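You operate a simulated robot arm through the tools that you are given. There is no shell and no other tool.

You run a simulated robot arm. Do the job below in one go: nothing can be reset, and whatever is moved stays where it is left.

TASK
Wind twine on the bobbin till the winder shows FULL.
Fine: seat the bobbin, swing the orange lever on, crank, swing it off; stop short of OVER.

The check looks at the end state, three seconds after you hand in, the way a careful person would. Anything else that was tipped, shoved, dropped, spilled or broken makes it a failure.

THE ROBOT
A 7-joint arm with a two-finger parallel gripper, fixed in place. Base frame: the origin is at the foot of the arm, x ahead of it, y to its left, z up. Lengths are in mm, angles in degrees, forces in N, time in s.
Its first joint turns from -166.0 to 166.0 degrees. Payload 4.4 kg.
The TCP is the grasp point between the finger pads, 23 mm short of the fingertips. In the tool frame z runs along the fingers and y along their closing line. Largest opening 94 mm; finger width 38, thickness 10; the body of the gripper, 54 by 96 mm, starts 39 mm behind the TCP.
Orientation is that of the tool frame in the base frame, as a unit quaternion [w, x, y, z]. With the fingers straight down and closing along the base's y, the tool's x points along the base's -x, its y along +y and its z along -z.

THE INTERFACE
- The arm moves only by the tool drive_tool. Its argument "motion" is one flat list of numbers, 7 for each row, row after row: the shift along the base's x, y, z in m, then the turn, a rotation vector about the base's x, y, z in degrees, then the opening, from 0 (shut) to 1 (fully open). In form: [dx, dy, dz, wx, wy, wz, hand, dx, dy, dz, wx, wy, wz, hand, ...]. A call has 1 to 20 rows; each row shifts and turns the commanded pose from where the row before left it. Each row takes 0.2 s and may step no farther than 50 mm and 8.6 degrees from the row before; otherwise, or with a gripper value out of range, the whole call is refused. A pose out of reach is approached as far as the arm can. The call stops where the force on the tool passes 60 N (or 10 N more than at its start, if that is more) or the arm is blocked; 0.2 s more then pass. The fingers move at their own pace (about 72 mm/s each) and stop on an object; they squeeze with about 21 N. The grip force told is the motor's: it shows also when the fingers shut on nothing. Time passes only in rows, and 0.2 s behind the last, so rows that do not move let the fingers close. The reply holds the time, the measured pose of the TCP, the force on the tool along the base axes, the opening and the grip force, in the units named above and with some noise, with the torque about the TCP (base axes, N m) and any sound that the robot's microphone picked up.
- Cameras (640 x 400 px; columns grow to the right, rows downward): "scene" is fixed at [49.5, 657, 1601.3]; the picture's right is [-0.44, -0.90, 0.00], its down [-0.50, 0.24, -0.83] and it looks along [0.75, -0.37, -0.55] (base axes); focal length 336 px, centre (320, 200). "wrist" rides on the gripper at [86, 16, -74] in the tool frame; the picture's right is [-0.18, 0.98, 0.00], its down [-0.58, -0.11, -0.81] and it looks along [-0.79, -0.15, 0.59] (tool axes); focal length 243 px, centre (320, 200).
- camera(camera): a new picture of that camera. The clock stands still meanwhile.
- pixel_to_xyz(camera, pixels): for up to 12 pixels [column, row] of the newest picture of that camera ("zoom" is the newest enlarged one), the place [x, y, z] in the base frame of the surface seen there, good to about 2 mm, but the place of the scene camera against the robot may be out by one fixed shift of up to 12 mm in any direction. The clock stands still meanwhile.
- close_up(camera, box): a new picture of the part [left, top, right, bottom] of that camera's present view, enlarged. The clock stands still meanwhile.
- finish_job(): hands the job in; it is judged then, once.

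Leave the gripper open and the arm clear of the work at the hand-in unless told otherwise.

The tools are called after ">>>" as a command line: name --argument value ..., lists and objects as JSON in quotes. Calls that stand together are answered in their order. drive_tool: Moves the arm, as the interface text tells. Its arguments: {"type":"object","properties":{"motion":{"type":"array","items":{"type":"number"}}},"required":["motion"]} The other tools are called the same way: camera (camera) takes a picture; pixel_to_xyz (camera, pixels) gives the place of the surface under pixels of a picture; close_up (camera, box) takes an enlarged picture of a part of a camera's view; finish_job () hands the job in.

At the start:

```text
time_s: 0.0
eef_pos: [591.1, 152.8, 1250.9]
ee_rot: [0.0, -0.001, 1.0, 0.001]
ft_force: [-0.7, 0.4, 0.0]
ft_torque: [0.02, -0.02, -0.03]
grip_width: 93.9
finger_force: 0.1
```

scene: 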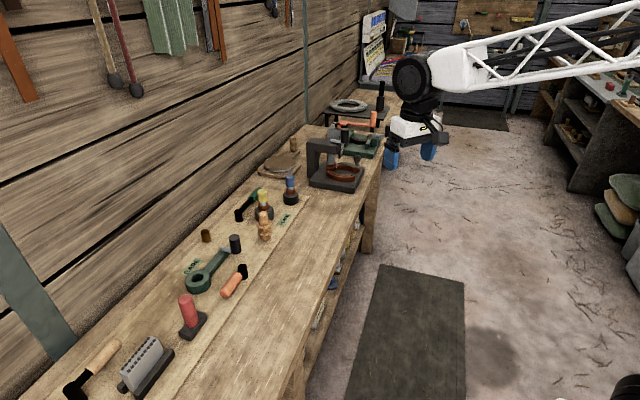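
wrist: 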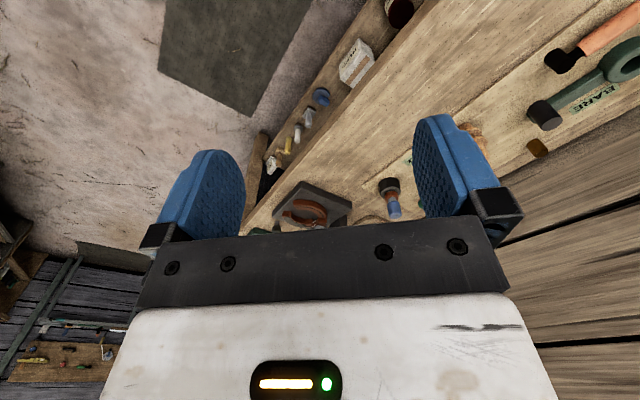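

I see a bench along a wooden wall with several tools. I'll take close-ups of the bench in the scene view to find the winder, the bobbin, and the lever.

>>> close_up --camera "scene" --box '[220, 80, 420, 205]'

>>> close_up --camera "scene" --box '[160, 170, 320, 270]'

>>> close_up --camera "scene" --box '[40, 250, 280, 400]'

```text
3.20 times, centred on (320, 142) of scene
```

zoom: 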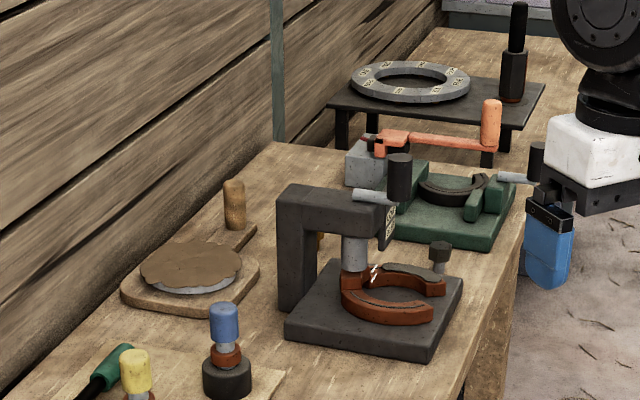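

```text
4.00 times, centred on (240, 220) of scene
```

zoom: 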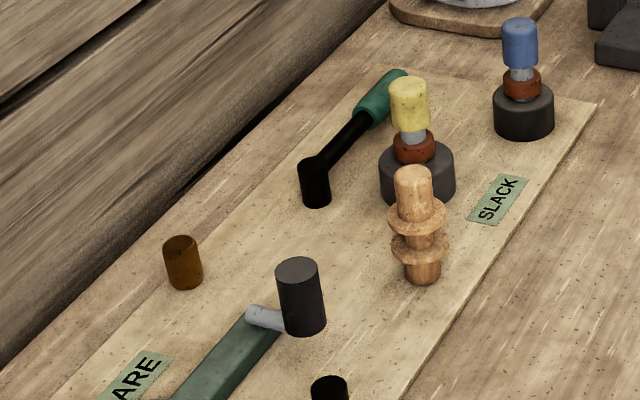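

```text
2.67 times, centred on (160, 325) of scene
```

zoom: 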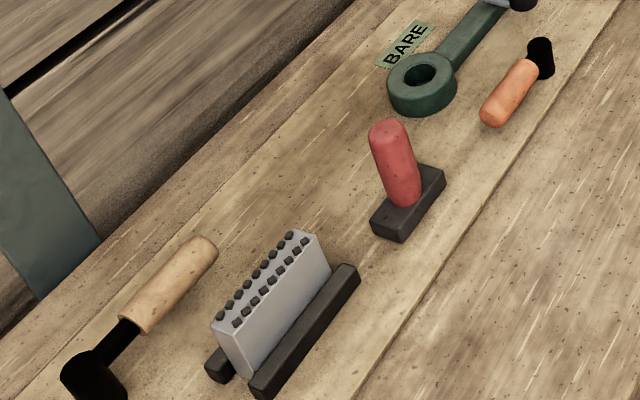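

I'll zoom in more on the devices: the winder candidate behind (green base, orange lever) and the labels on the board.

>>> close_up --camera "scene" --box '[320, 95, 400, 145]'

>>> close_up --camera "scene" --box '[300, 130, 380, 195]'

>>> close_up --camera "scene" --box '[176, 235, 272, 300]'

>>> close_up --camera "scene" --box '[230, 170, 310, 245]'

>>> close_up --camera "scene" --box '[340, 0, 440, 110]'

>>> close_up --camera "wrist" --box '[230, 0, 640, 240]'

```text
8.00 times, centred on (360, 120) of scene
```

zoom: 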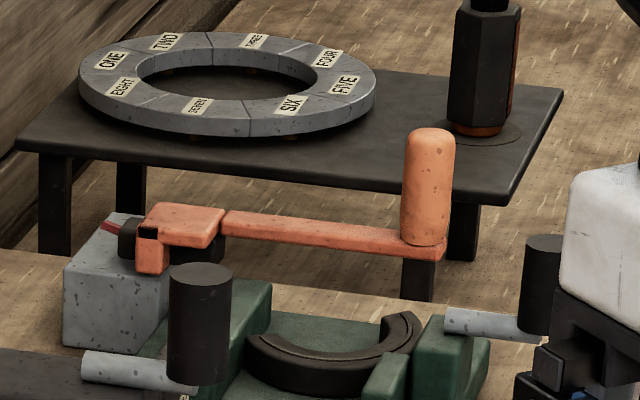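

```text
6.15 times, centred on (340, 162) of scene
```

zoom: 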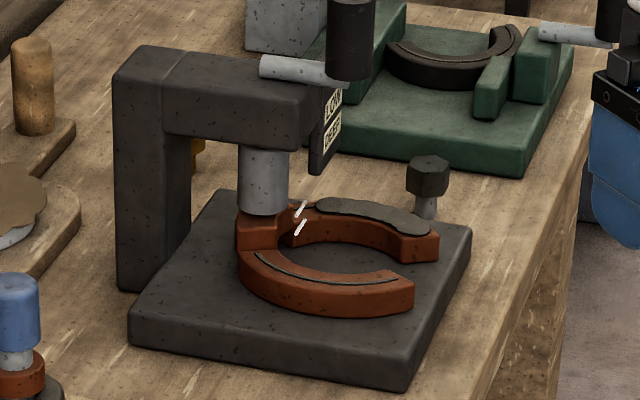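

```text
6.15 times, centred on (224, 268) of scene
```

zoom: 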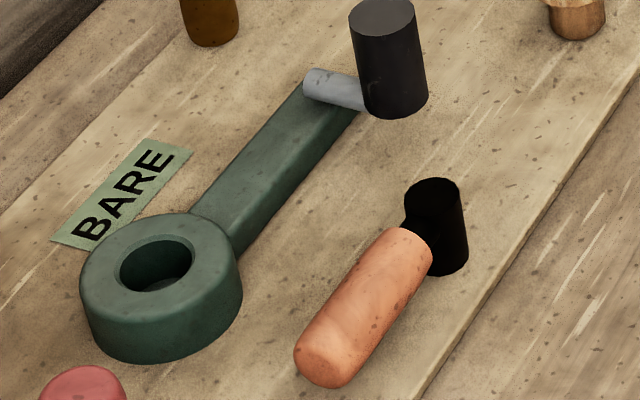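

```text
5.33 times, centred on (270, 208) of scene
```

zoom: 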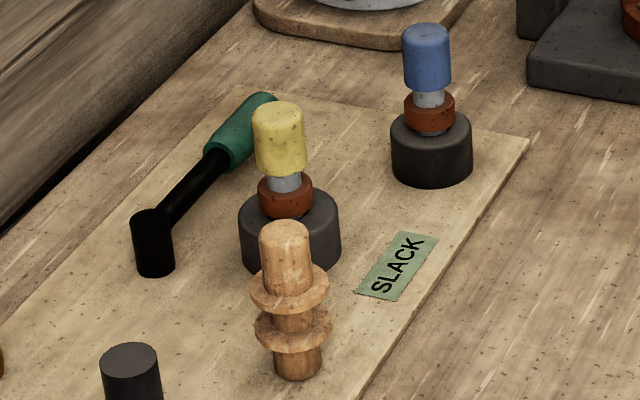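

```text
3.64 times, centred on (390, 55) of scene
```

zoom: 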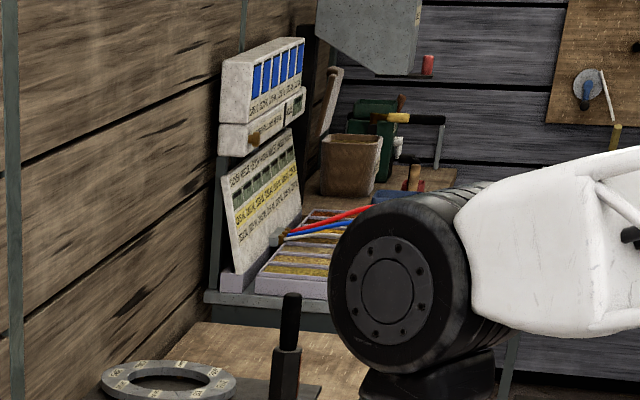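

```text
1.56 times, centred on (435, 120) of wrist
```

zoom: 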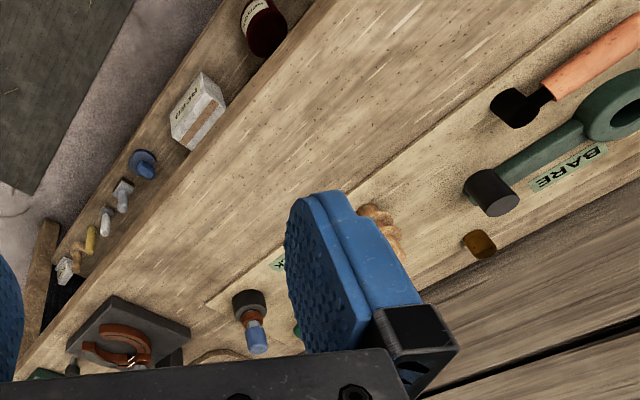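

I think the board (from about (120,390) to (310,195)) holds the winder parts: a green ring "BARE", an orange handle, the wooden bobbin and "SLACK". I'll measure key points there.

>>> pixel_to_xyz --camera "scene" --pixels '[[199, 279], [200, 272], [235, 238], [243, 268], [230, 288], [265, 213], [264, 235], [206, 236], [264, 195], [291, 182], [255, 195], [192, 266]]'

>>> pixel_to_xyz --camera "scene" --pixels '[[240, 216], [284, 219], [380, 100], [370, 125], [345, 130], [358, 150], [335, 180], [280, 165], [186, 305], [80, 385], [145, 350], [300, 210]]'

```text
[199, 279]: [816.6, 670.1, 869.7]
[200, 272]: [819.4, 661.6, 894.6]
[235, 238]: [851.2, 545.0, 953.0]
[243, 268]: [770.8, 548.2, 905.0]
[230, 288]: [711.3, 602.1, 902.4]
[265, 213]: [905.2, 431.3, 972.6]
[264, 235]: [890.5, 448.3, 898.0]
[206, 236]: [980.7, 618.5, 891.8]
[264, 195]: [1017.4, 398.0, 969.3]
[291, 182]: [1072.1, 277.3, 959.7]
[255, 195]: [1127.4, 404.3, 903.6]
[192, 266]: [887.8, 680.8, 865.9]
```

```text
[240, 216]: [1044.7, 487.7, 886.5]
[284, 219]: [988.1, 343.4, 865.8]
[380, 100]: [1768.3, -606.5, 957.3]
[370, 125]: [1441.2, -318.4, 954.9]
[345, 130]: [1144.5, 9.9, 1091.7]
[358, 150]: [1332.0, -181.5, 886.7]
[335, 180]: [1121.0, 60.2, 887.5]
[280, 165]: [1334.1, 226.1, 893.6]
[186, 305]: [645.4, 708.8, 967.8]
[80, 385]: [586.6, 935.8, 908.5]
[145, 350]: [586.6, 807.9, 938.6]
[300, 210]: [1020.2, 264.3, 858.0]
```

These positions are near or beyond the 980 mm reach, so there may be another work area. I'll look at the right side of the scene and the rest of the wrist view.

>>> close_up --camera "scene" --box '[440, 0, 640, 125]'

>>> close_up --camera "scene" --box '[480, 250, 640, 400]'

>>> close_up --camera "scene" --box '[260, 200, 420, 400]'

>>> close_up --camera "wrist" --box '[0, 180, 200, 400]'

```text
3.20 times, centred on (540, 62) of scene
```

zoom: 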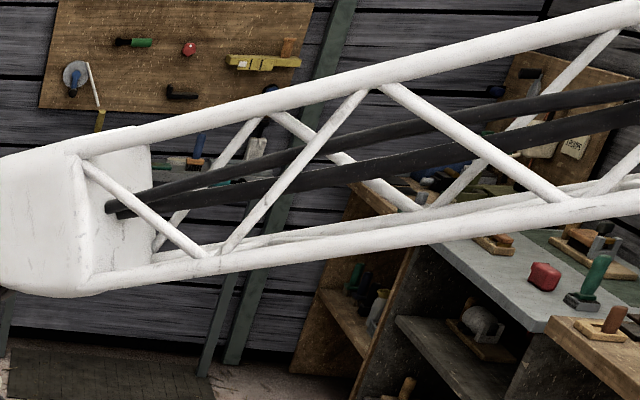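

```text
2.67 times, centred on (560, 325) of scene
```

zoom: 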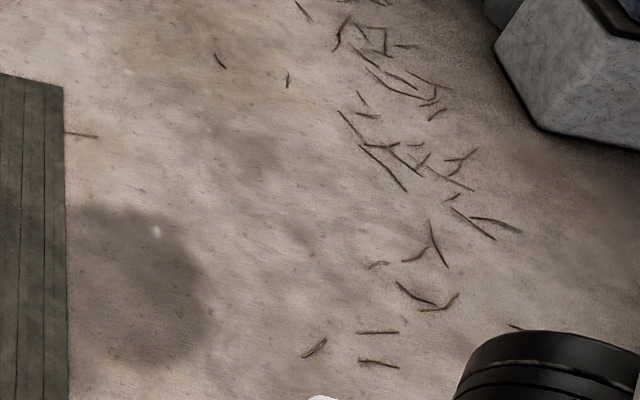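

```text
2.00 times, centred on (340, 300) of scene
```

zoom: 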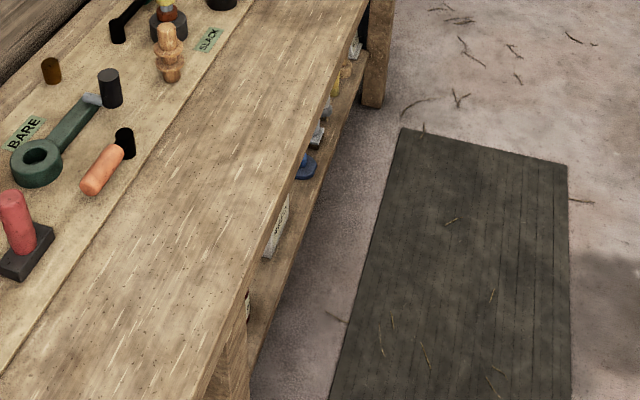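

```text
1.82 times, centred on (100, 290) of wrist
```

zoom: 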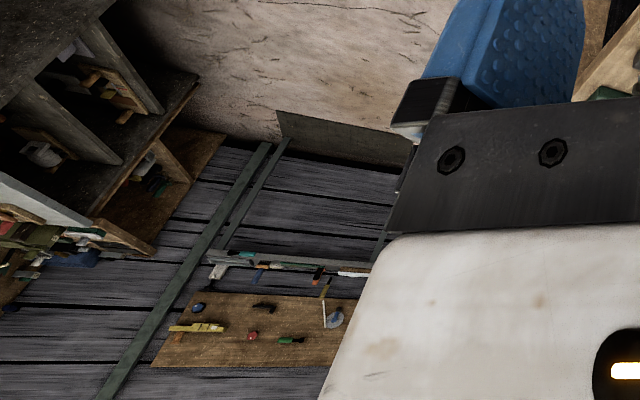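

The bench must be the work area. I'll yaw the tool about 48° and move back and left, so the wrist camera looks at the board. The path is high and clear of everything.

>>> drive_tool --motion '[-0.015, 0.033, 0, 0, 0, 8, 1, -0.015, 0.033, 0, 0, 0, 8, 1, -0.015, 0.033, 0, 0, 0, 8, 1, -0.015, 0.033, 0, 0, 0, 8, 1, -0.015, 0.033, 0, 0, 0, 8, 1, -0.015, 0.033, 0, 0, 0, 8, 1, 0, 0, 0, 0, 0, 0, 1]'

>>> camera --camera "wrist"

>>> camera --camera "scene"

```text
time_s: 1.6
eef_pos: [499.4, 352.1, 1251.4]
ee_rot: [0.0, -0.407, 0.913, 0.0]
ft_force: [0.3, -0.1, 0.1]
ft_torque: [0.0, 0.0, 0.03]
grip_width: 93.8
finger_force: 0.0
```

```text
taken
```

wrist: 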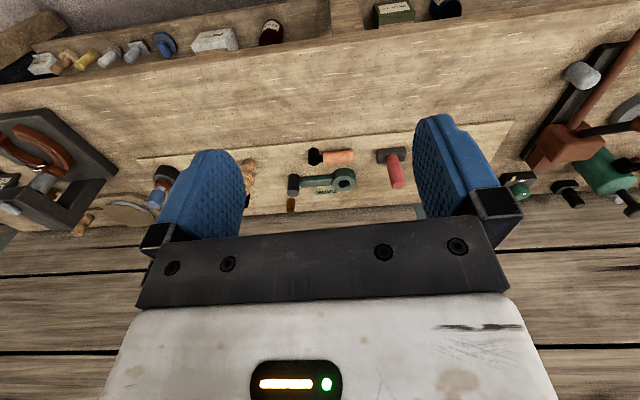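

```text
taken
```

scene: 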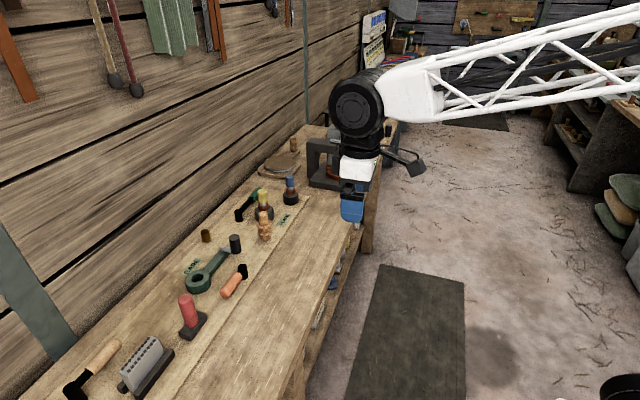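

The wrist view shows another machine to the far right (around (590,130)), which the scene camera can't see. I'll enlarge there.

>>> close_up --camera "wrist" --box '[480, 20, 640, 220]'

>>> close_up --camera "wrist" --box '[240, 100, 430, 230]'

>>> close_up --camera "wrist" --box '[0, 80, 180, 240]'

```text
2.00 times, centred on (560, 120) of wrist
```

zoom: 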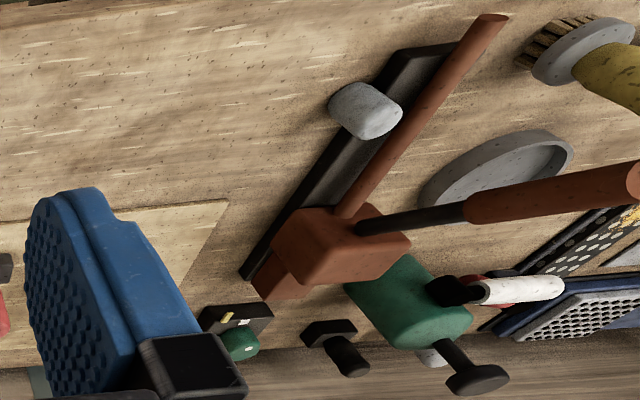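

```text
3.08 times, centred on (335, 165) of wrist
```

zoom: 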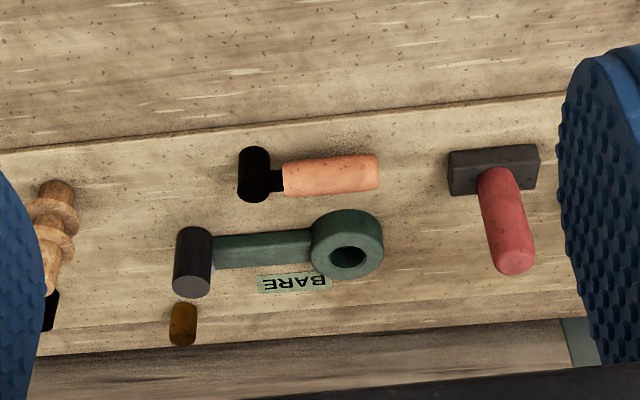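

```text
2.50 times, centred on (90, 160) of wrist
```

zoom: 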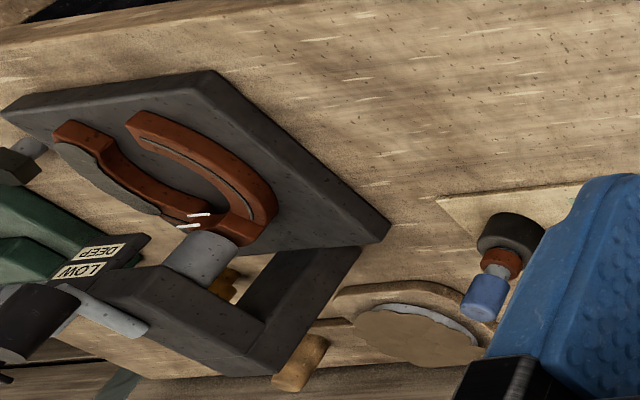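

I'll measure the board items with the wrist camera, which is free of the scene camera's shift.

>>> pixel_to_xyz --camera "wrist" --pixels '[[348, 183], [344, 168], [293, 187], [294, 176], [316, 157], [345, 156], [386, 151], [394, 176], [291, 204], [249, 173], [249, 190], [325, 192]]'

>>> pixel_to_xyz --camera "wrist" --pixels '[[565, 145], [582, 75], [615, 75], [590, 180], [610, 130], [505, 125], [520, 188], [565, 195], [300, 140], [60, 140], [168, 175], [160, 198]]'

```text
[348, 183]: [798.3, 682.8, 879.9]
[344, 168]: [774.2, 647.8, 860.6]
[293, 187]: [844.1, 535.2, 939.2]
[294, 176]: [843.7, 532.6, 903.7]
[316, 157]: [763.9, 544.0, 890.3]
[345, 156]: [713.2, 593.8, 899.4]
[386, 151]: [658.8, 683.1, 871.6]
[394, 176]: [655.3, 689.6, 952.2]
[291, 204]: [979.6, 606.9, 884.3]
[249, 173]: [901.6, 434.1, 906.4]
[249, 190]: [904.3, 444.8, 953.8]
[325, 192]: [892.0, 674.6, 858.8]
```

```text
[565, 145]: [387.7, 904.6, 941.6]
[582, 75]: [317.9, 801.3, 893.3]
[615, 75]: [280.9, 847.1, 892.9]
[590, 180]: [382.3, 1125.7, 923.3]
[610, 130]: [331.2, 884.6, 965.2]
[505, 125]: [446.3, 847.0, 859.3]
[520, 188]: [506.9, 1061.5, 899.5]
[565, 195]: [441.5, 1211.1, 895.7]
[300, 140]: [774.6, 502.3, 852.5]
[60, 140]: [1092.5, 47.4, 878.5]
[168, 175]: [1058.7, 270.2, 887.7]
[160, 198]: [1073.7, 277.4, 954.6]
```

Next I'll pan the wrist camera further left to see the rest of the bench before I decide which machine is the winder.

>>> drive_tool --motion '[-0.03, 0.01, 0, 0, 0, 8, 1, -0.03, 0.01, 0, 0, 0, 8, 1, -0.03, 0.01, 0, 0, 0, 8, 1, -0.03, 0.01, 0, 0, 0, 8, 1, -0.03, 0.01, 0, 0, 0, 8, 1, 0, 0, 0, 0, 0, 0, 1]'

>>> camera --camera "wrist"

```text
time_s: 3.0
eef_pos: [353.2, 401.6, 1253.9]
ee_rot: [0.0, -0.695, 0.719, 0.0]
ft_force: [0.8, -0.9, 0.1]
ft_torque: [0.03, 0.0, 0.02]
grip_width: 93.9
finger_force: 0.1
```

```text
taken
```

wrist: 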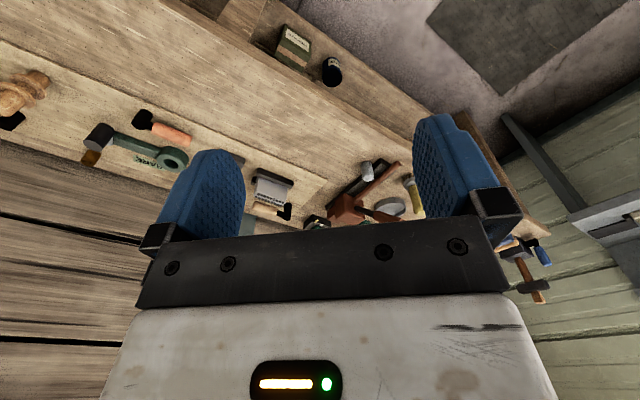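

The bench ends there, so the board must be the winder area. I'll move in closer to the board for a clear view of the green ring, the black cylinder, the orange handle and the bobbin.

>>> drive_tool --motion '[0.04, 0.0, -0.03, 0, 0, -8, 1, 0.04, 0.0, -0.03, 0, 0, -8, 1, 0.04, 0.0, -0.03, 0, 0, -8, 1, 0.04, 0.0, -0.03, 0, 0, -8, 1, 0.04, 0.0, -0.03, 0, 0, -8, 1, 0.03, 0.01, 0, 0, 0, 0, 1, 0, 0, 0, 0, 0, 0, 1]'

>>> camera --camera "wrist"

>>> close_up --camera "wrist" --box '[220, 60, 440, 240]'

```text
time_s: 4.6
eef_pos: [587.2, 413.9, 1100.7]
ee_rot: [0.0, -0.407, 0.913, 0.0]
ft_force: [0.2, -0.2, 0.1]
ft_torque: [0.01, 0.01, -0.03]
grip_width: 93.7
finger_force: 0.1
```

```text
taken
```

wrist: 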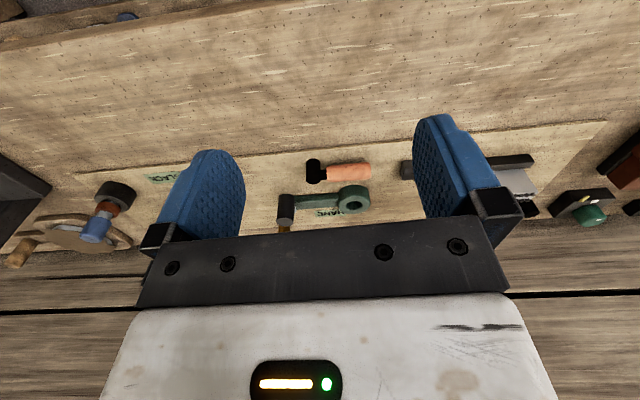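

```text
2.22 times, centred on (330, 150) of wrist
```

zoom: 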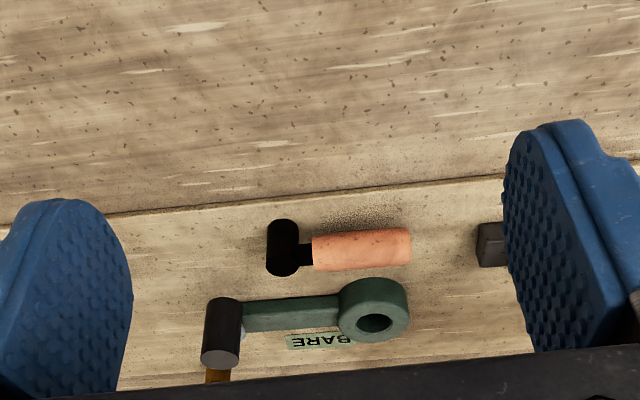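

I'll pitch the camera further down (25° tilt) and rise a bit to look onto the board from above.

>>> drive_tool --motion '[0.01, 0.01, 0.03, -4.8, 6.4, 0, 1, 0.01, 0.01, 0.03, -4.8, 6.4, 0, 1, 0.01, 0.01, 0.03, -4.8, 6.4, 0, 1, 0, 0, 0, 0, 0, 0, 1]'

>>> camera --camera "wrist"

>>> close_up --camera "wrist" --box '[230, 80, 430, 240]'

```text
time_s: 5.6
eef_pos: [616.4, 444.4, 1188.8]
ee_rot: [-0.203, -0.398, 0.893, -0.046]
ft_force: [-0.3, 0.3, -0.4]
ft_torque: [-0.03, 0.01, 0.03]
grip_width: 94.0
finger_force: 0.0
```

```text
taken
```

wrist: 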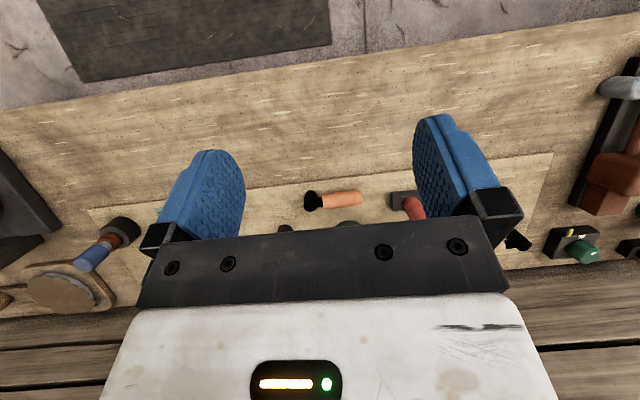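

```text
2.50 times, centred on (330, 160) of wrist
```

zoom: 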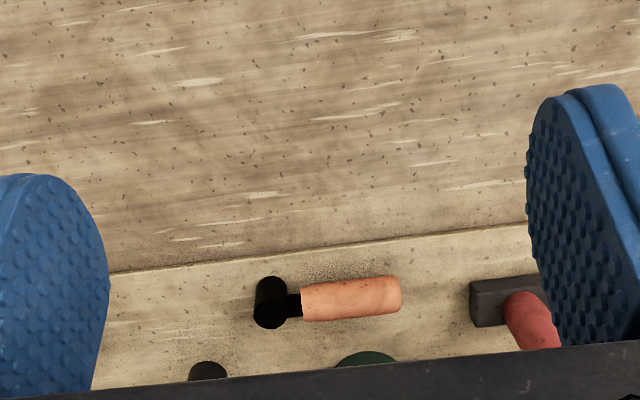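

The gripper body hides the far half of the picture, so I'll move forward over the board.

>>> drive_tool --motion '[0.035, 0.03, 0, 0, 0, 0, 1, 0.035, 0.03, 0, 0, 0, 0, 1, 0.035, 0.03, 0, 0, 0, 0, 1, 0.02, 0.01, 0, 0, 0, 0, 1, 0, 0, 0, 0, 0, 0, 1]'

>>> camera --camera "wrist"

>>> close_up --camera "wrist" --box '[180, 60, 450, 240]'

```text
time_s: 6.8
eef_pos: [738.6, 543.1, 1190.9]
ee_rot: [-0.203, -0.398, 0.894, -0.047]
ft_force: [-0.7, 0.4, 0.7]
ft_torque: [-0.01, -0.01, 0.02]
grip_width: 94.1
finger_force: 0.1
```

```text
taken
```

wrist: 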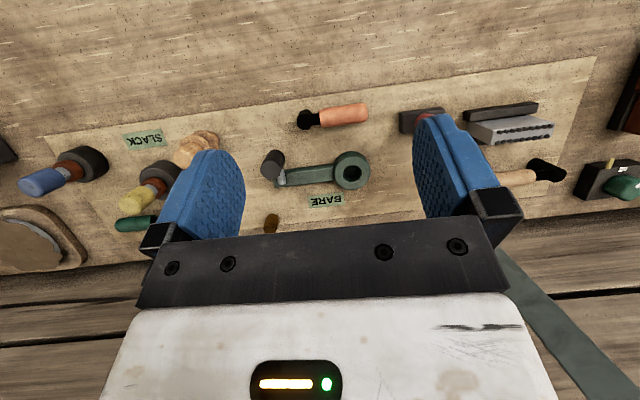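

```text
2.22 times, centred on (315, 150) of wrist
```

zoom: 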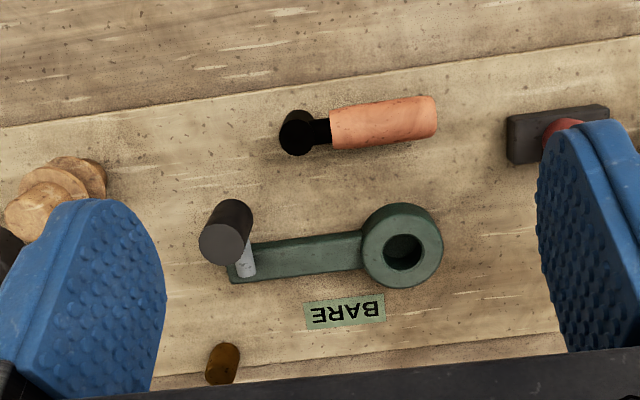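

I can see the green ring (hole at (350,172)) joined by an arm to a grey stub with a black knob at (273,165). The orange lever is at (330,117), and the bobbin is partly hidden behind the left finger. I'll measure points, then shift along the bench for a clear bobbin view.

>>> pixel_to_xyz --camera "wrist" --pixels '[[350, 173], [335, 172], [368, 172], [351, 187], [351, 157], [273, 169], [272, 155], [284, 180], [306, 118], [322, 118], [362, 112], [310, 175]]'

>>> drive_tool --motion '[0.03, -0.04, 0, 0, 0, 0, 1, 0.03, -0.04, 0, 0, 0, 0, 1, 0.03, -0.04, 0, 0, 0, 0, 1, 0, 0, 0, 0, 0, 0, 1]'

>>> camera --camera "wrist"

>>> close_up --camera "wrist" --box '[180, 60, 450, 240]'

```text
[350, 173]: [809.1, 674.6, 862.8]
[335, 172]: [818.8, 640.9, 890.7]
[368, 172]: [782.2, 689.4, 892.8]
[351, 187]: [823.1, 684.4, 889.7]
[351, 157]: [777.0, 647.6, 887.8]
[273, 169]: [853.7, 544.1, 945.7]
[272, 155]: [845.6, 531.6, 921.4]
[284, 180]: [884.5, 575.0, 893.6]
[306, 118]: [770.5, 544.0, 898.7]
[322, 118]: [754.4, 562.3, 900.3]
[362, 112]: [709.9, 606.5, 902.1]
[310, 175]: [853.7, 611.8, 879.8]
```

```text
time_s: 7.8
eef_pos: [825.6, 422.8, 1191.7]
ee_rot: [-0.202, -0.398, 0.894, -0.046]
ft_force: [-0.1, -0.4, 0.0]
ft_torque: [0.02, 0.03, 0.0]
grip_width: 94.2
finger_force: 0.0
```

```text
taken
```

wrist: 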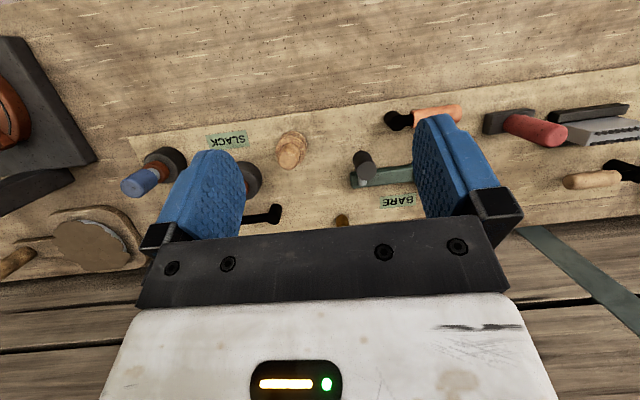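

```text
2.22 times, centred on (315, 150) of wrist
```

zoom: 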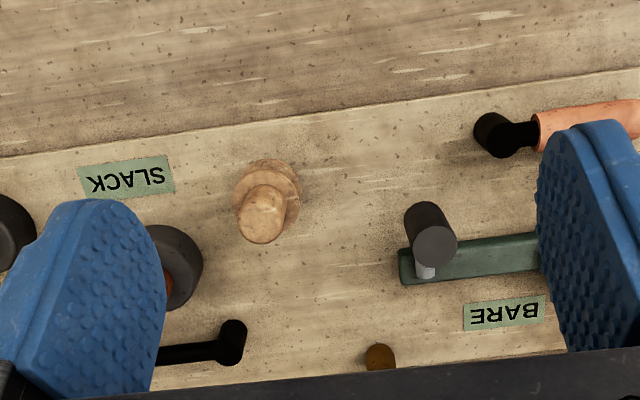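

The bobbin stands clear at (291,150). I'll measure points in this enlarged view: bobbin top and flange, knob, grey stub, arm end and the posts.

>>> pixel_to_xyz --camera "zoom" --pixels '[[260, 228], [258, 200], [270, 170], [295, 190], [434, 248], [425, 215], [425, 271], [412, 262], [405, 280], [400, 252], [520, 245], [505, 315]]'

>>> pixel_to_xyz --camera "zoom" --pixels '[[498, 132], [520, 132], [380, 355], [235, 330], [180, 352], [185, 250], [20, 245], [150, 175], [300, 300], [600, 110], [460, 245], [250, 242]]'

>>> close_up --camera "scene" --box '[215, 200, 285, 300]'

```text
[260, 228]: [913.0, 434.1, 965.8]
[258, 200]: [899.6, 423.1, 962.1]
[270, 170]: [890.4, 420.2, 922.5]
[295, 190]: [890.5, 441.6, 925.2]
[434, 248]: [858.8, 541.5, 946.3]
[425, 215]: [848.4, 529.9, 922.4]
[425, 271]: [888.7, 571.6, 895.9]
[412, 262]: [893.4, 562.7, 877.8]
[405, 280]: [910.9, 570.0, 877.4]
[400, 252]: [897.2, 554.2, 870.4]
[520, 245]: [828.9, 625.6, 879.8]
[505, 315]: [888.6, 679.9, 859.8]
```

```text
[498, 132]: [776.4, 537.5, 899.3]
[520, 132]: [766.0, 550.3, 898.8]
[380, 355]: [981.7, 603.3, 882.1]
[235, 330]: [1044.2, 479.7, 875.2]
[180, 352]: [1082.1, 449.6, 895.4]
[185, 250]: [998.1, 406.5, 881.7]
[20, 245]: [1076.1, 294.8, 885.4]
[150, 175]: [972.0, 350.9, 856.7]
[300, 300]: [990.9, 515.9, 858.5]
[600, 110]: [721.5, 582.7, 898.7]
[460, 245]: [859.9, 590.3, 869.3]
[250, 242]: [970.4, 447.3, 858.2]
```

```text
4.00 times, centred on (250, 250) of scene
```

zoom: 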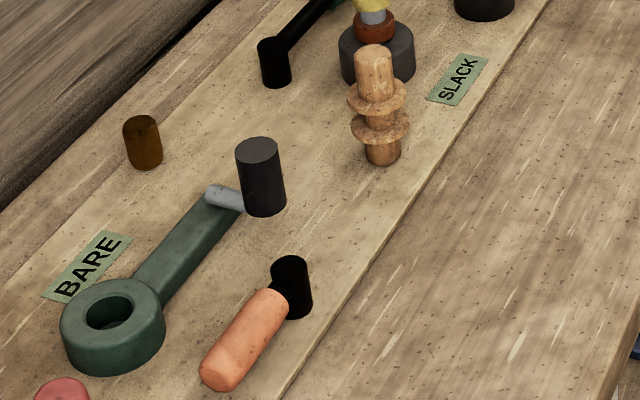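

My reading of the setup:
- The green ring is the bobbin seat, with its hole near (800,667) and its top at z≈890.
- The black knob on the grey stub is a small crank.
- The orange lever pivots at about (770,543).
- The bobbin stem is about 30 mm wide, near (905,432).

I'll level the tool, set the yaw to about 33° (radial), and test how far it reaches with the tool straight down above the bobbin, staying high.

>>> drive_tool --motion '[0, 0, 0, 4.8, -6.4, 0, 1, 0, 0, 0, 4.8, -6.4, 0, 1, 0, 0, 0, 4.8, -6.4, 0, 1, 0, 0, 0, 0, 0, -7.5, 1, 0, 0, 0, 0, 0, -7.5, 1, 0, 0, -0.04, 0, 0, 0, 1, 0, 0, -0.04, 0, 0, 0, 1, 0, 0, 0, 0, 0, 0, 1]'

>>> camera --camera "wrist"

```text
time_s: 9.6
eef_pos: [826.8, 421.4, 1109.7]
ee_rot: [0.0, -0.284, 0.959, 0.001]
ft_force: [1.0, 1.1, -0.2]
ft_torque: [0.02, 0.04, 0.0]
grip_width: 94.0
finger_force: 0.0
```

```text
taken
```

wrist: 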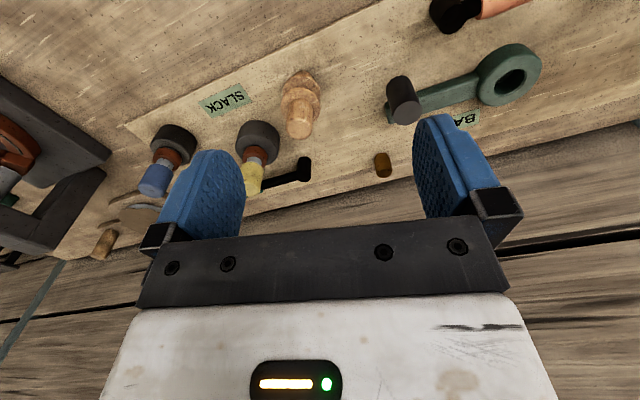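

This is a good view. I'll enlarge the bobbin and the ring for measurements.

>>> close_up --camera "wrist" --box '[260, 60, 340, 150]'

>>> pixel_to_xyz --camera "zoom" --pixels '[[320, 200], [320, 100], [320, 300], [250, 200], [400, 200]]'

>>> close_up --camera "wrist" --box '[380, 30, 550, 135]'

>>> pixel_to_xyz --camera "zoom" --pixels '[[500, 200], [450, 180], [560, 180], [80, 250], [80, 320], [40, 310]]'

```text
4.44 times, centred on (300, 105) of wrist
```

zoom: 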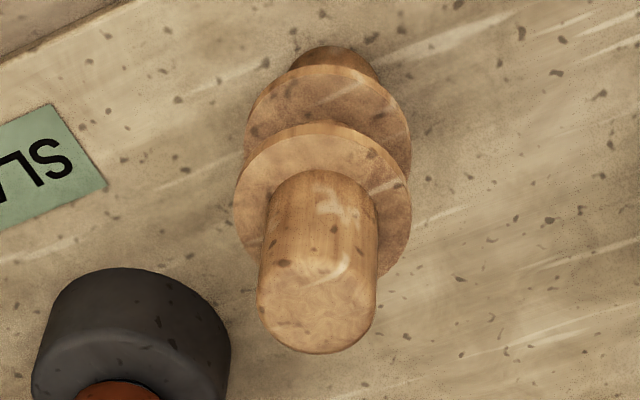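

```text
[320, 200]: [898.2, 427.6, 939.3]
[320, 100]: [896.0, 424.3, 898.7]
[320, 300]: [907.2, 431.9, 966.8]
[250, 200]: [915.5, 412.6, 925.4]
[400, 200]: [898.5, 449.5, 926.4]
```

```text
3.76 times, centred on (465, 82) of wrist
```

zoom: 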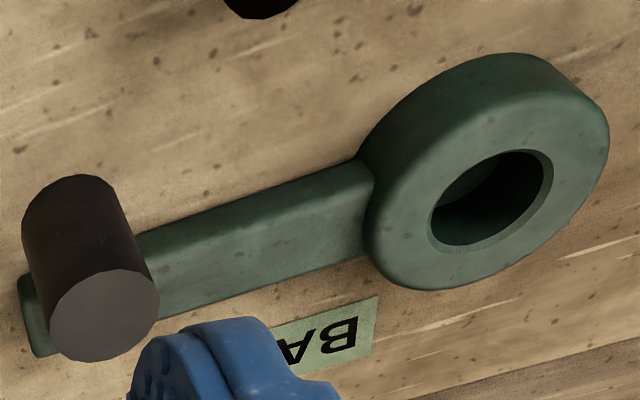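

```text
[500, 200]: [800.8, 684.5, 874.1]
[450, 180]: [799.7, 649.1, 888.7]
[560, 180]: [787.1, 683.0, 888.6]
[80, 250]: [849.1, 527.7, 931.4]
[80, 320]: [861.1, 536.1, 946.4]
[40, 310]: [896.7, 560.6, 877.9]
```

I'll take more precise rim and top samples.

>>> pixel_to_xyz --camera "zoom" --pixels '[[426, 225], [558, 170], [512, 146], [465, 255], [375, 190], [604, 140], [500, 62], [430, 285], [545, 160], [435, 245], [530, 225], [470, 165]]'

>>> close_up --camera "wrist" --box '[260, 60, 340, 150]'

>>> pixel_to_xyz --camera "zoom" --pixels '[[265, 305], [368, 305], [316, 345], [316, 270], [290, 300], [340, 300], [238, 215], [407, 215], [320, 130], [270, 150], [375, 150], [320, 55]]'

```text
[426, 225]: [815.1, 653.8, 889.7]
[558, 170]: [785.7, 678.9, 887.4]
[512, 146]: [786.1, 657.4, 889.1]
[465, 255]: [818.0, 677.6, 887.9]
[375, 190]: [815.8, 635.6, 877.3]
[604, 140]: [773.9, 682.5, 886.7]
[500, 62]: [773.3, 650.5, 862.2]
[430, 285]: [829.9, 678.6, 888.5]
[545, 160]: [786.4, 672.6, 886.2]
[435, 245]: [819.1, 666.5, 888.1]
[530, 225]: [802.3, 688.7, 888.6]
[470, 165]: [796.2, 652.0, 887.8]
```

```text
4.44 times, centred on (300, 105) of wrist
```

zoom: 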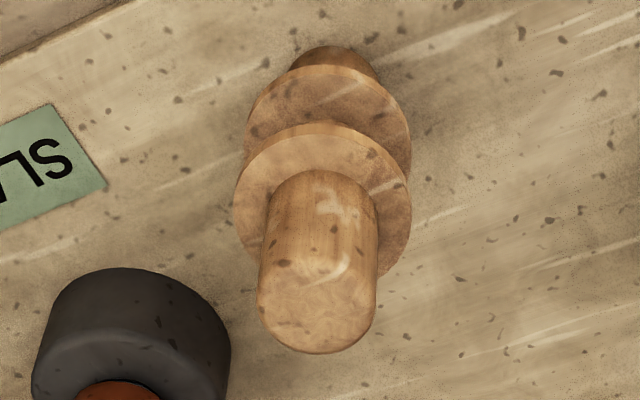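

```text
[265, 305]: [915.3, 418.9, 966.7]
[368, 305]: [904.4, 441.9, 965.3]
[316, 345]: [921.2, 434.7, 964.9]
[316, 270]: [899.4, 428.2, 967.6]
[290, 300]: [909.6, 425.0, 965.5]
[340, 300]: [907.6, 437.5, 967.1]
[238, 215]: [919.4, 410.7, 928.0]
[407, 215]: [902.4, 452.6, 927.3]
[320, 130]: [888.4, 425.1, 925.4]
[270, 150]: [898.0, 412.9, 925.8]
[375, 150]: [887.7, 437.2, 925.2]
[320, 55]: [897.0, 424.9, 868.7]
```

Fits:
- Bobbin axis ≈ (910.5, 431.3), stem ~28 mm wide, upper flange top at z≈926, top at z≈966.
- Hole centre ≈ (801, 667), rim at z≈889.

I'll go above the bobbin, tool vertical, fingers open, tips well above 966.

>>> drive_tool --motion '[0.0417, 0.005, 0, 0, 0, 0, 1, 0.042, 0.005, -0.03, 0, 0, 0, 1, 0, 0, -0.04, 0, 0, 0, 1, 0, 0, 0, 0, 0, 0, 1]'

>>> camera --camera "wrist"

```text
refused: row 2 steps farther than a row can; nothing moved
```

```text
taken
```

wrist: 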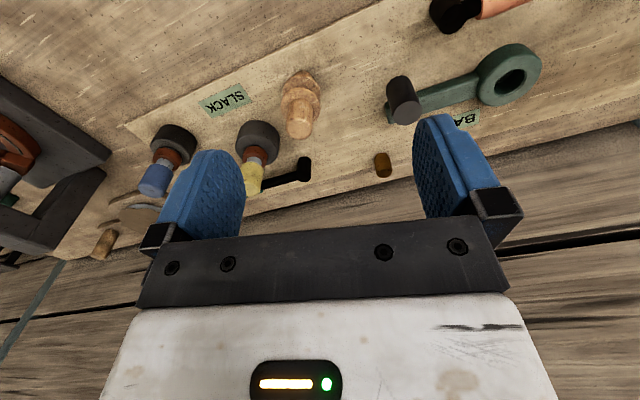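

The second row stepped over 50 mm and the call was refused. I'll repeat it with smaller steps.

>>> drive_tool --motion '[0.0417, 0.005, 0, 0, 0, 0, 1, 0.042, 0.005, 0, 0, 0, 0, 1, 0, 0, -0.04, 0, 0, 0, 1, 0, 0, -0.03, 0, 0, 0, 1, 0, 0, 0, 0, 0, 0, 1]'

>>> camera --camera "wrist"

```text
time_s: 10.8
eef_pos: [910.6, 431.6, 1040.9]
ee_rot: [0.0, -0.284, 0.959, 0.0]
ft_force: [0.1, -0.8, 0.4]
ft_torque: [0.0, 0.0, -0.03]
grip_width: 94.0
finger_force: 0.0
```

```text
taken
```

wrist: 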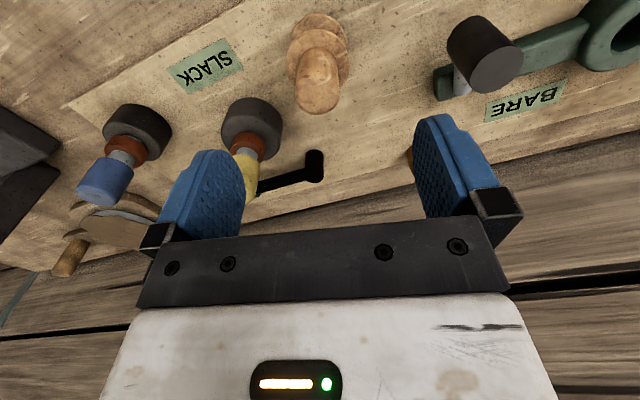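

The arm reaches this with the tool vertical. I'll re-measure the bobbin from this closer view before I descend.

>>> close_up --camera "wrist" --box '[270, 5, 370, 120]'

>>> pixel_to_xyz --camera "wrist" --pixels '[[297, 90], [337, 90], [317, 110], [317, 76], [289, 50], [346, 55], [317, 31], [317, 95], [305, 20], [336, 20], [317, 60], [260, 195]]'

```text
3.48 times, centred on (320, 62) of wrist
```

zoom: 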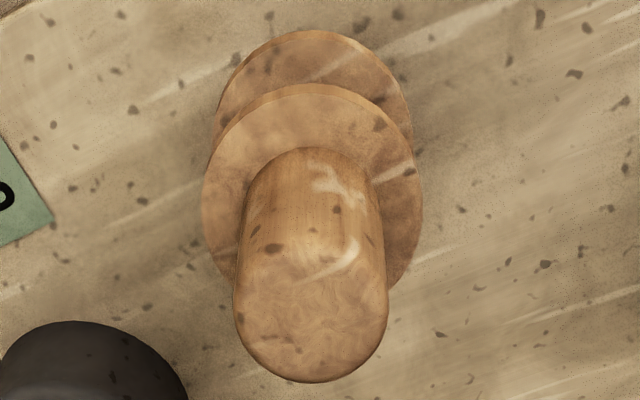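

```text
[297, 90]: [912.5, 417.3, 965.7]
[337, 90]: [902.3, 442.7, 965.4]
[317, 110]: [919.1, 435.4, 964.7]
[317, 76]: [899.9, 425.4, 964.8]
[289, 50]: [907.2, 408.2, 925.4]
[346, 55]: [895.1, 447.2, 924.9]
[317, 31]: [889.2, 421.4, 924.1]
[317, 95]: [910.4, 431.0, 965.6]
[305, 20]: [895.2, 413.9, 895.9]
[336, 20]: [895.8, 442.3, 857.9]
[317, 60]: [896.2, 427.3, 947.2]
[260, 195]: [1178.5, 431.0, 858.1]
```

Centre confirmed at ≈(910.4, 431.2). I'll descend straight to TCP z≈953 (fingertips at 930, just above the flange at 926), with the fingers partly open.

>>> drive_tool --motion '[0, 0, -0.03, 0, 0, 0, 0.7, 0, 0, -0.03, 0, 0, 0, 0.7, 0, 0, -0.0275, 0, 0, 0, 0.7, 0, 0, 0, 0, 0, 0, 0.7, 0, 0, 0, 0, 0, 0, 0.7]'

>>> camera --camera "wrist"

```text
time_s: 12.0
eef_pos: [910.6, 433.3, 953.9]
ee_rot: [0.0, -0.283, 0.959, 0.0]
ft_force: [-0.8, -0.4, -0.9]
ft_torque: [0.0, -0.03, 0.0]
grip_width: 65.8
finger_force: 0.0
```

```text
taken
```

wrist: 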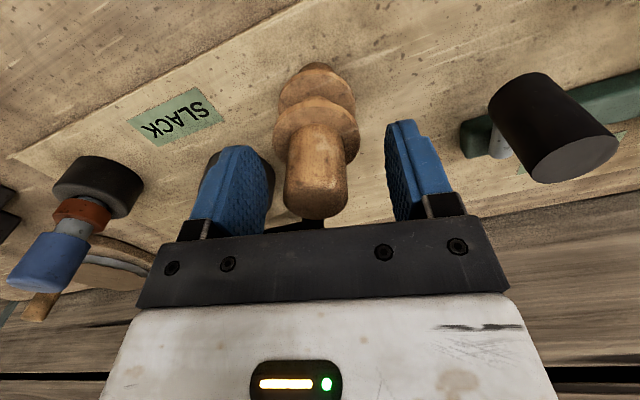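

The bobbin stem is between the fingers. I'll close now.

>>> drive_tool --motion '[0, 0, 0, 0, 0, 0, 0.5, 0, 0, 0, 0, 0, 0, 0.4, 0, 0, 0, 0, 0, 0, 0.2, 0, 0, 0, 0, 0, 0, 0.2, 0, 0, 0, 0, 0, 0, 0.2]'

>>> camera --camera "wrist"

```text
time_s: 13.2
eef_pos: [910.4, 431.4, 955.5]
ee_rot: [0.0, -0.284, 0.959, 0.0]
ft_force: [1.2, -1.8, 3.4]
ft_torque: [-0.06, -0.07, 0.02]
grip_width: 28.5
finger_force: 21.3
```

```text
taken
```

wrist: 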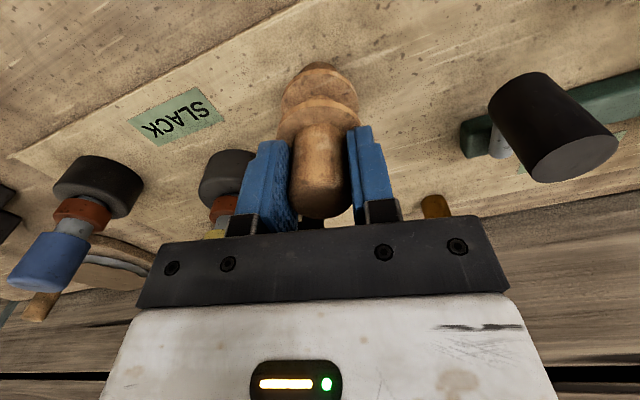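

The stem is gripped at 28.5 mm. I'll lift straight up 120 mm so the bobbin clears the black knob (top z≈947).

>>> drive_tool --motion '[0, 0, 0.01, 0, 0, 0, 0.2, 0, 0, 0.02, 0, 0, 0, 0.2, 0, 0, 0.03, 0, 0, 0, 0.2, 0, 0, 0.03, 0, 0, 0, 0.2, 0, 0, 0.03, 0, 0, 0, 0.2, 0, 0, 0, 0, 0, 0, 0.2]'

>>> camera --camera "wrist"

>>> close_up --camera "scene" --box '[170, 150, 330, 310]'

```text
time_s: 14.6
eef_pos: [911.6, 429.5, 1073.5]
ee_rot: [0.0, -0.284, 0.959, 0.0]
ft_force: [0.4, -0.1, -1.6]
ft_torque: [0.0, -0.01, 0.01]
grip_width: 29.0
finger_force: 20.7
```

```text
taken
```

wrist: 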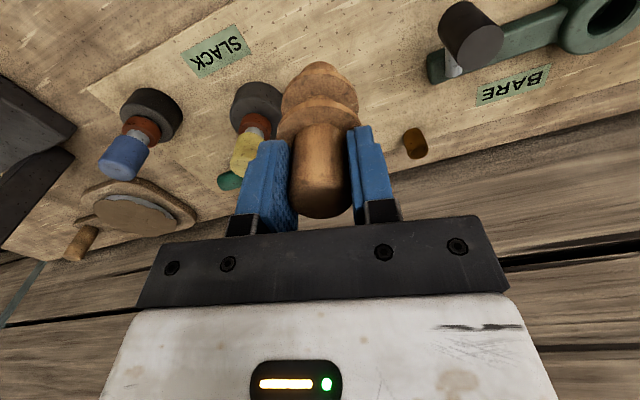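

```text
2.50 times, centred on (250, 230) of scene
```

zoom: 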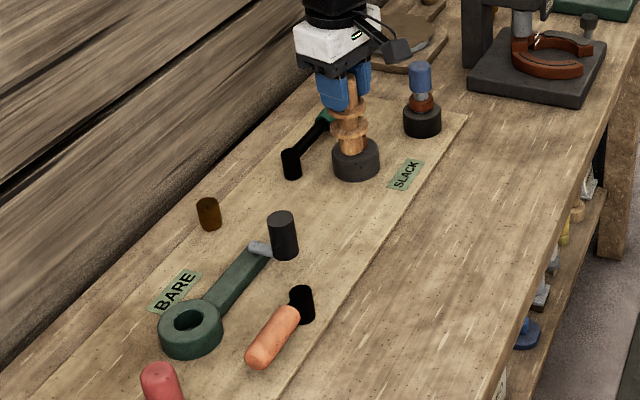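

The bobbin is held upright. I'll carry it over to above the ring at (801,667), still high.

>>> drive_tool --motion '[-0.0183, 0.0394, 0, 0, 0, 0, 0.2, -0.0183, 0.0394, 0, 0, 0, 0, 0.2, -0.0183, 0.0394, 0, 0, 0, 0, 0.2, -0.0183, 0.0394, 0, 0, 0, 0, 0.2, -0.0183, 0.0394, 0, 0, 0, 0, 0.2, -0.0183, 0.0394, 0, 0, 0, 0, 0.2, 0, 0, -0.04, 0, 0, 0, 0.2, 0, 0, -0.03, 0, 0, 0, 0.2, 0, 0, 0, 0, 0, 0, 0.2]'

>>> camera --camera "wrist"

>>> close_up --camera "scene" --box '[150, 200, 270, 310]'

```text
time_s: 16.6
eef_pos: [800.4, 667.1, 1003.0]
ee_rot: [0.0, -0.284, 0.959, 0.0]
ft_force: [0.8, 0.4, -1.7]
ft_torque: [-0.01, 0.0, 0.01]
grip_width: 29.4
finger_force: 21.1
```

```text
taken
```

wrist: 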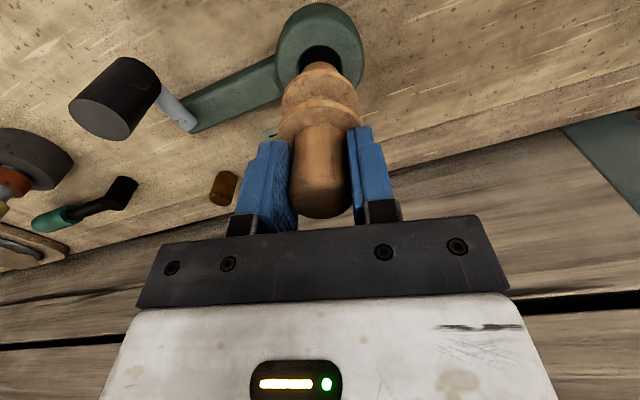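

```text
3.64 times, centred on (210, 255) of scene
```

zoom: 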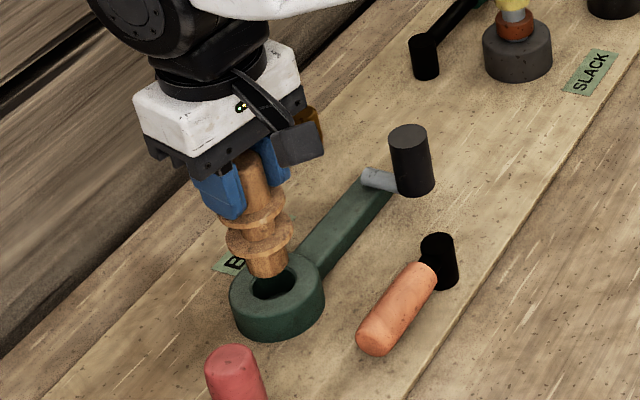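

The peg bottom is about 18 mm above the ring. I'll refine the ring centre from here.

>>> close_up --camera "wrist" --box '[265, 0, 375, 70]'

>>> pixel_to_xyz --camera "zoom" --pixels '[[90, 210], [545, 210], [320, 40], [200, 80], [450, 80], [320, 240], [210, 300], [425, 300], [270, 255], [380, 255], [320, 380], [320, 130]]'

```text
5.71 times, centred on (320, 35) of wrist
```

zoom: 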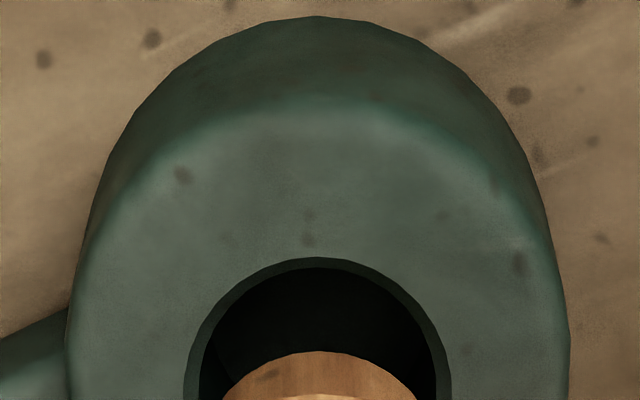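

```text
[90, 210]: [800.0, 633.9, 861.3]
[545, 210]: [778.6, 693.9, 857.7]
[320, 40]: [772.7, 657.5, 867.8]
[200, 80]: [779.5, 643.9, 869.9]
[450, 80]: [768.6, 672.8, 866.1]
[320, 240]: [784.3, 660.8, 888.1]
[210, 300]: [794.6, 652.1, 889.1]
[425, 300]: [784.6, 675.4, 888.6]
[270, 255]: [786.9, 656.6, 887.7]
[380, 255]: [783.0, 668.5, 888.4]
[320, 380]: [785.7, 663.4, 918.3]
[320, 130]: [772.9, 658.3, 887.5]
```

The hole and peg are centred on each other in columns (both ≈318 in the zoom), with clearance. I'll lower slowly into the hole and check forces.

>>> drive_tool --motion '[0.0005, 0, -0.01, 0, 0, 0, 0.2, 0, 0, -0.008, 0, 0, 0, 0.2, 0, 0, -0.006, 0, 0, 0, 0.2, 0, 0, -0.004, 0, 0, 0, 0.2, 0, 0, 0, 0, 0, 0, 0.2]'

>>> camera --camera "wrist"

>>> close_up --camera "scene" --box '[160, 210, 260, 310]'

```text
time_s: 17.8
eef_pos: [801.6, 667.2, 976.0]
ee_rot: [0.001, -0.285, 0.958, -0.001]
ft_force: [0.4, -0.2, -2.0]
ft_torque: [0.03, -0.02, 0.02]
grip_width: 28.9
finger_force: 21.4
```

```text
taken
```

wrist: 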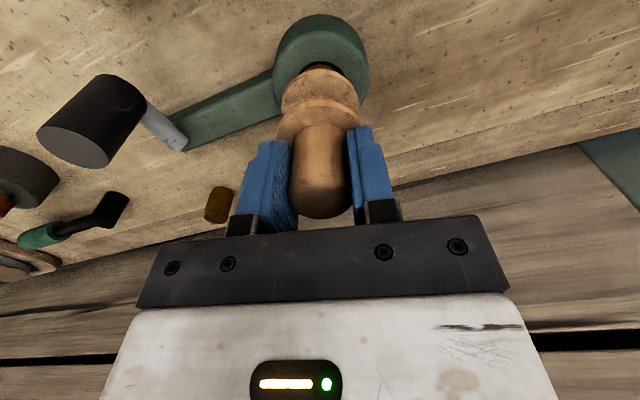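

```text
4.00 times, centred on (210, 260) of scene
```

zoom: 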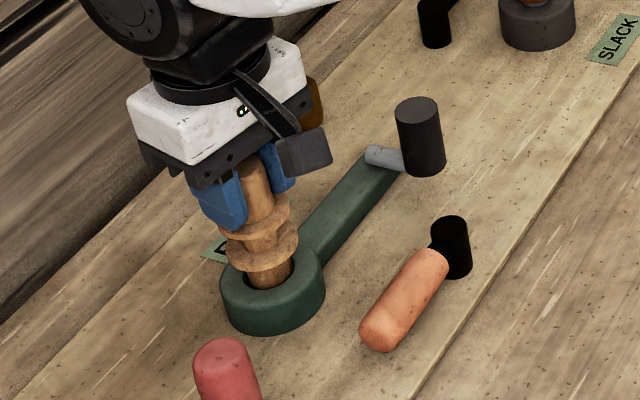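

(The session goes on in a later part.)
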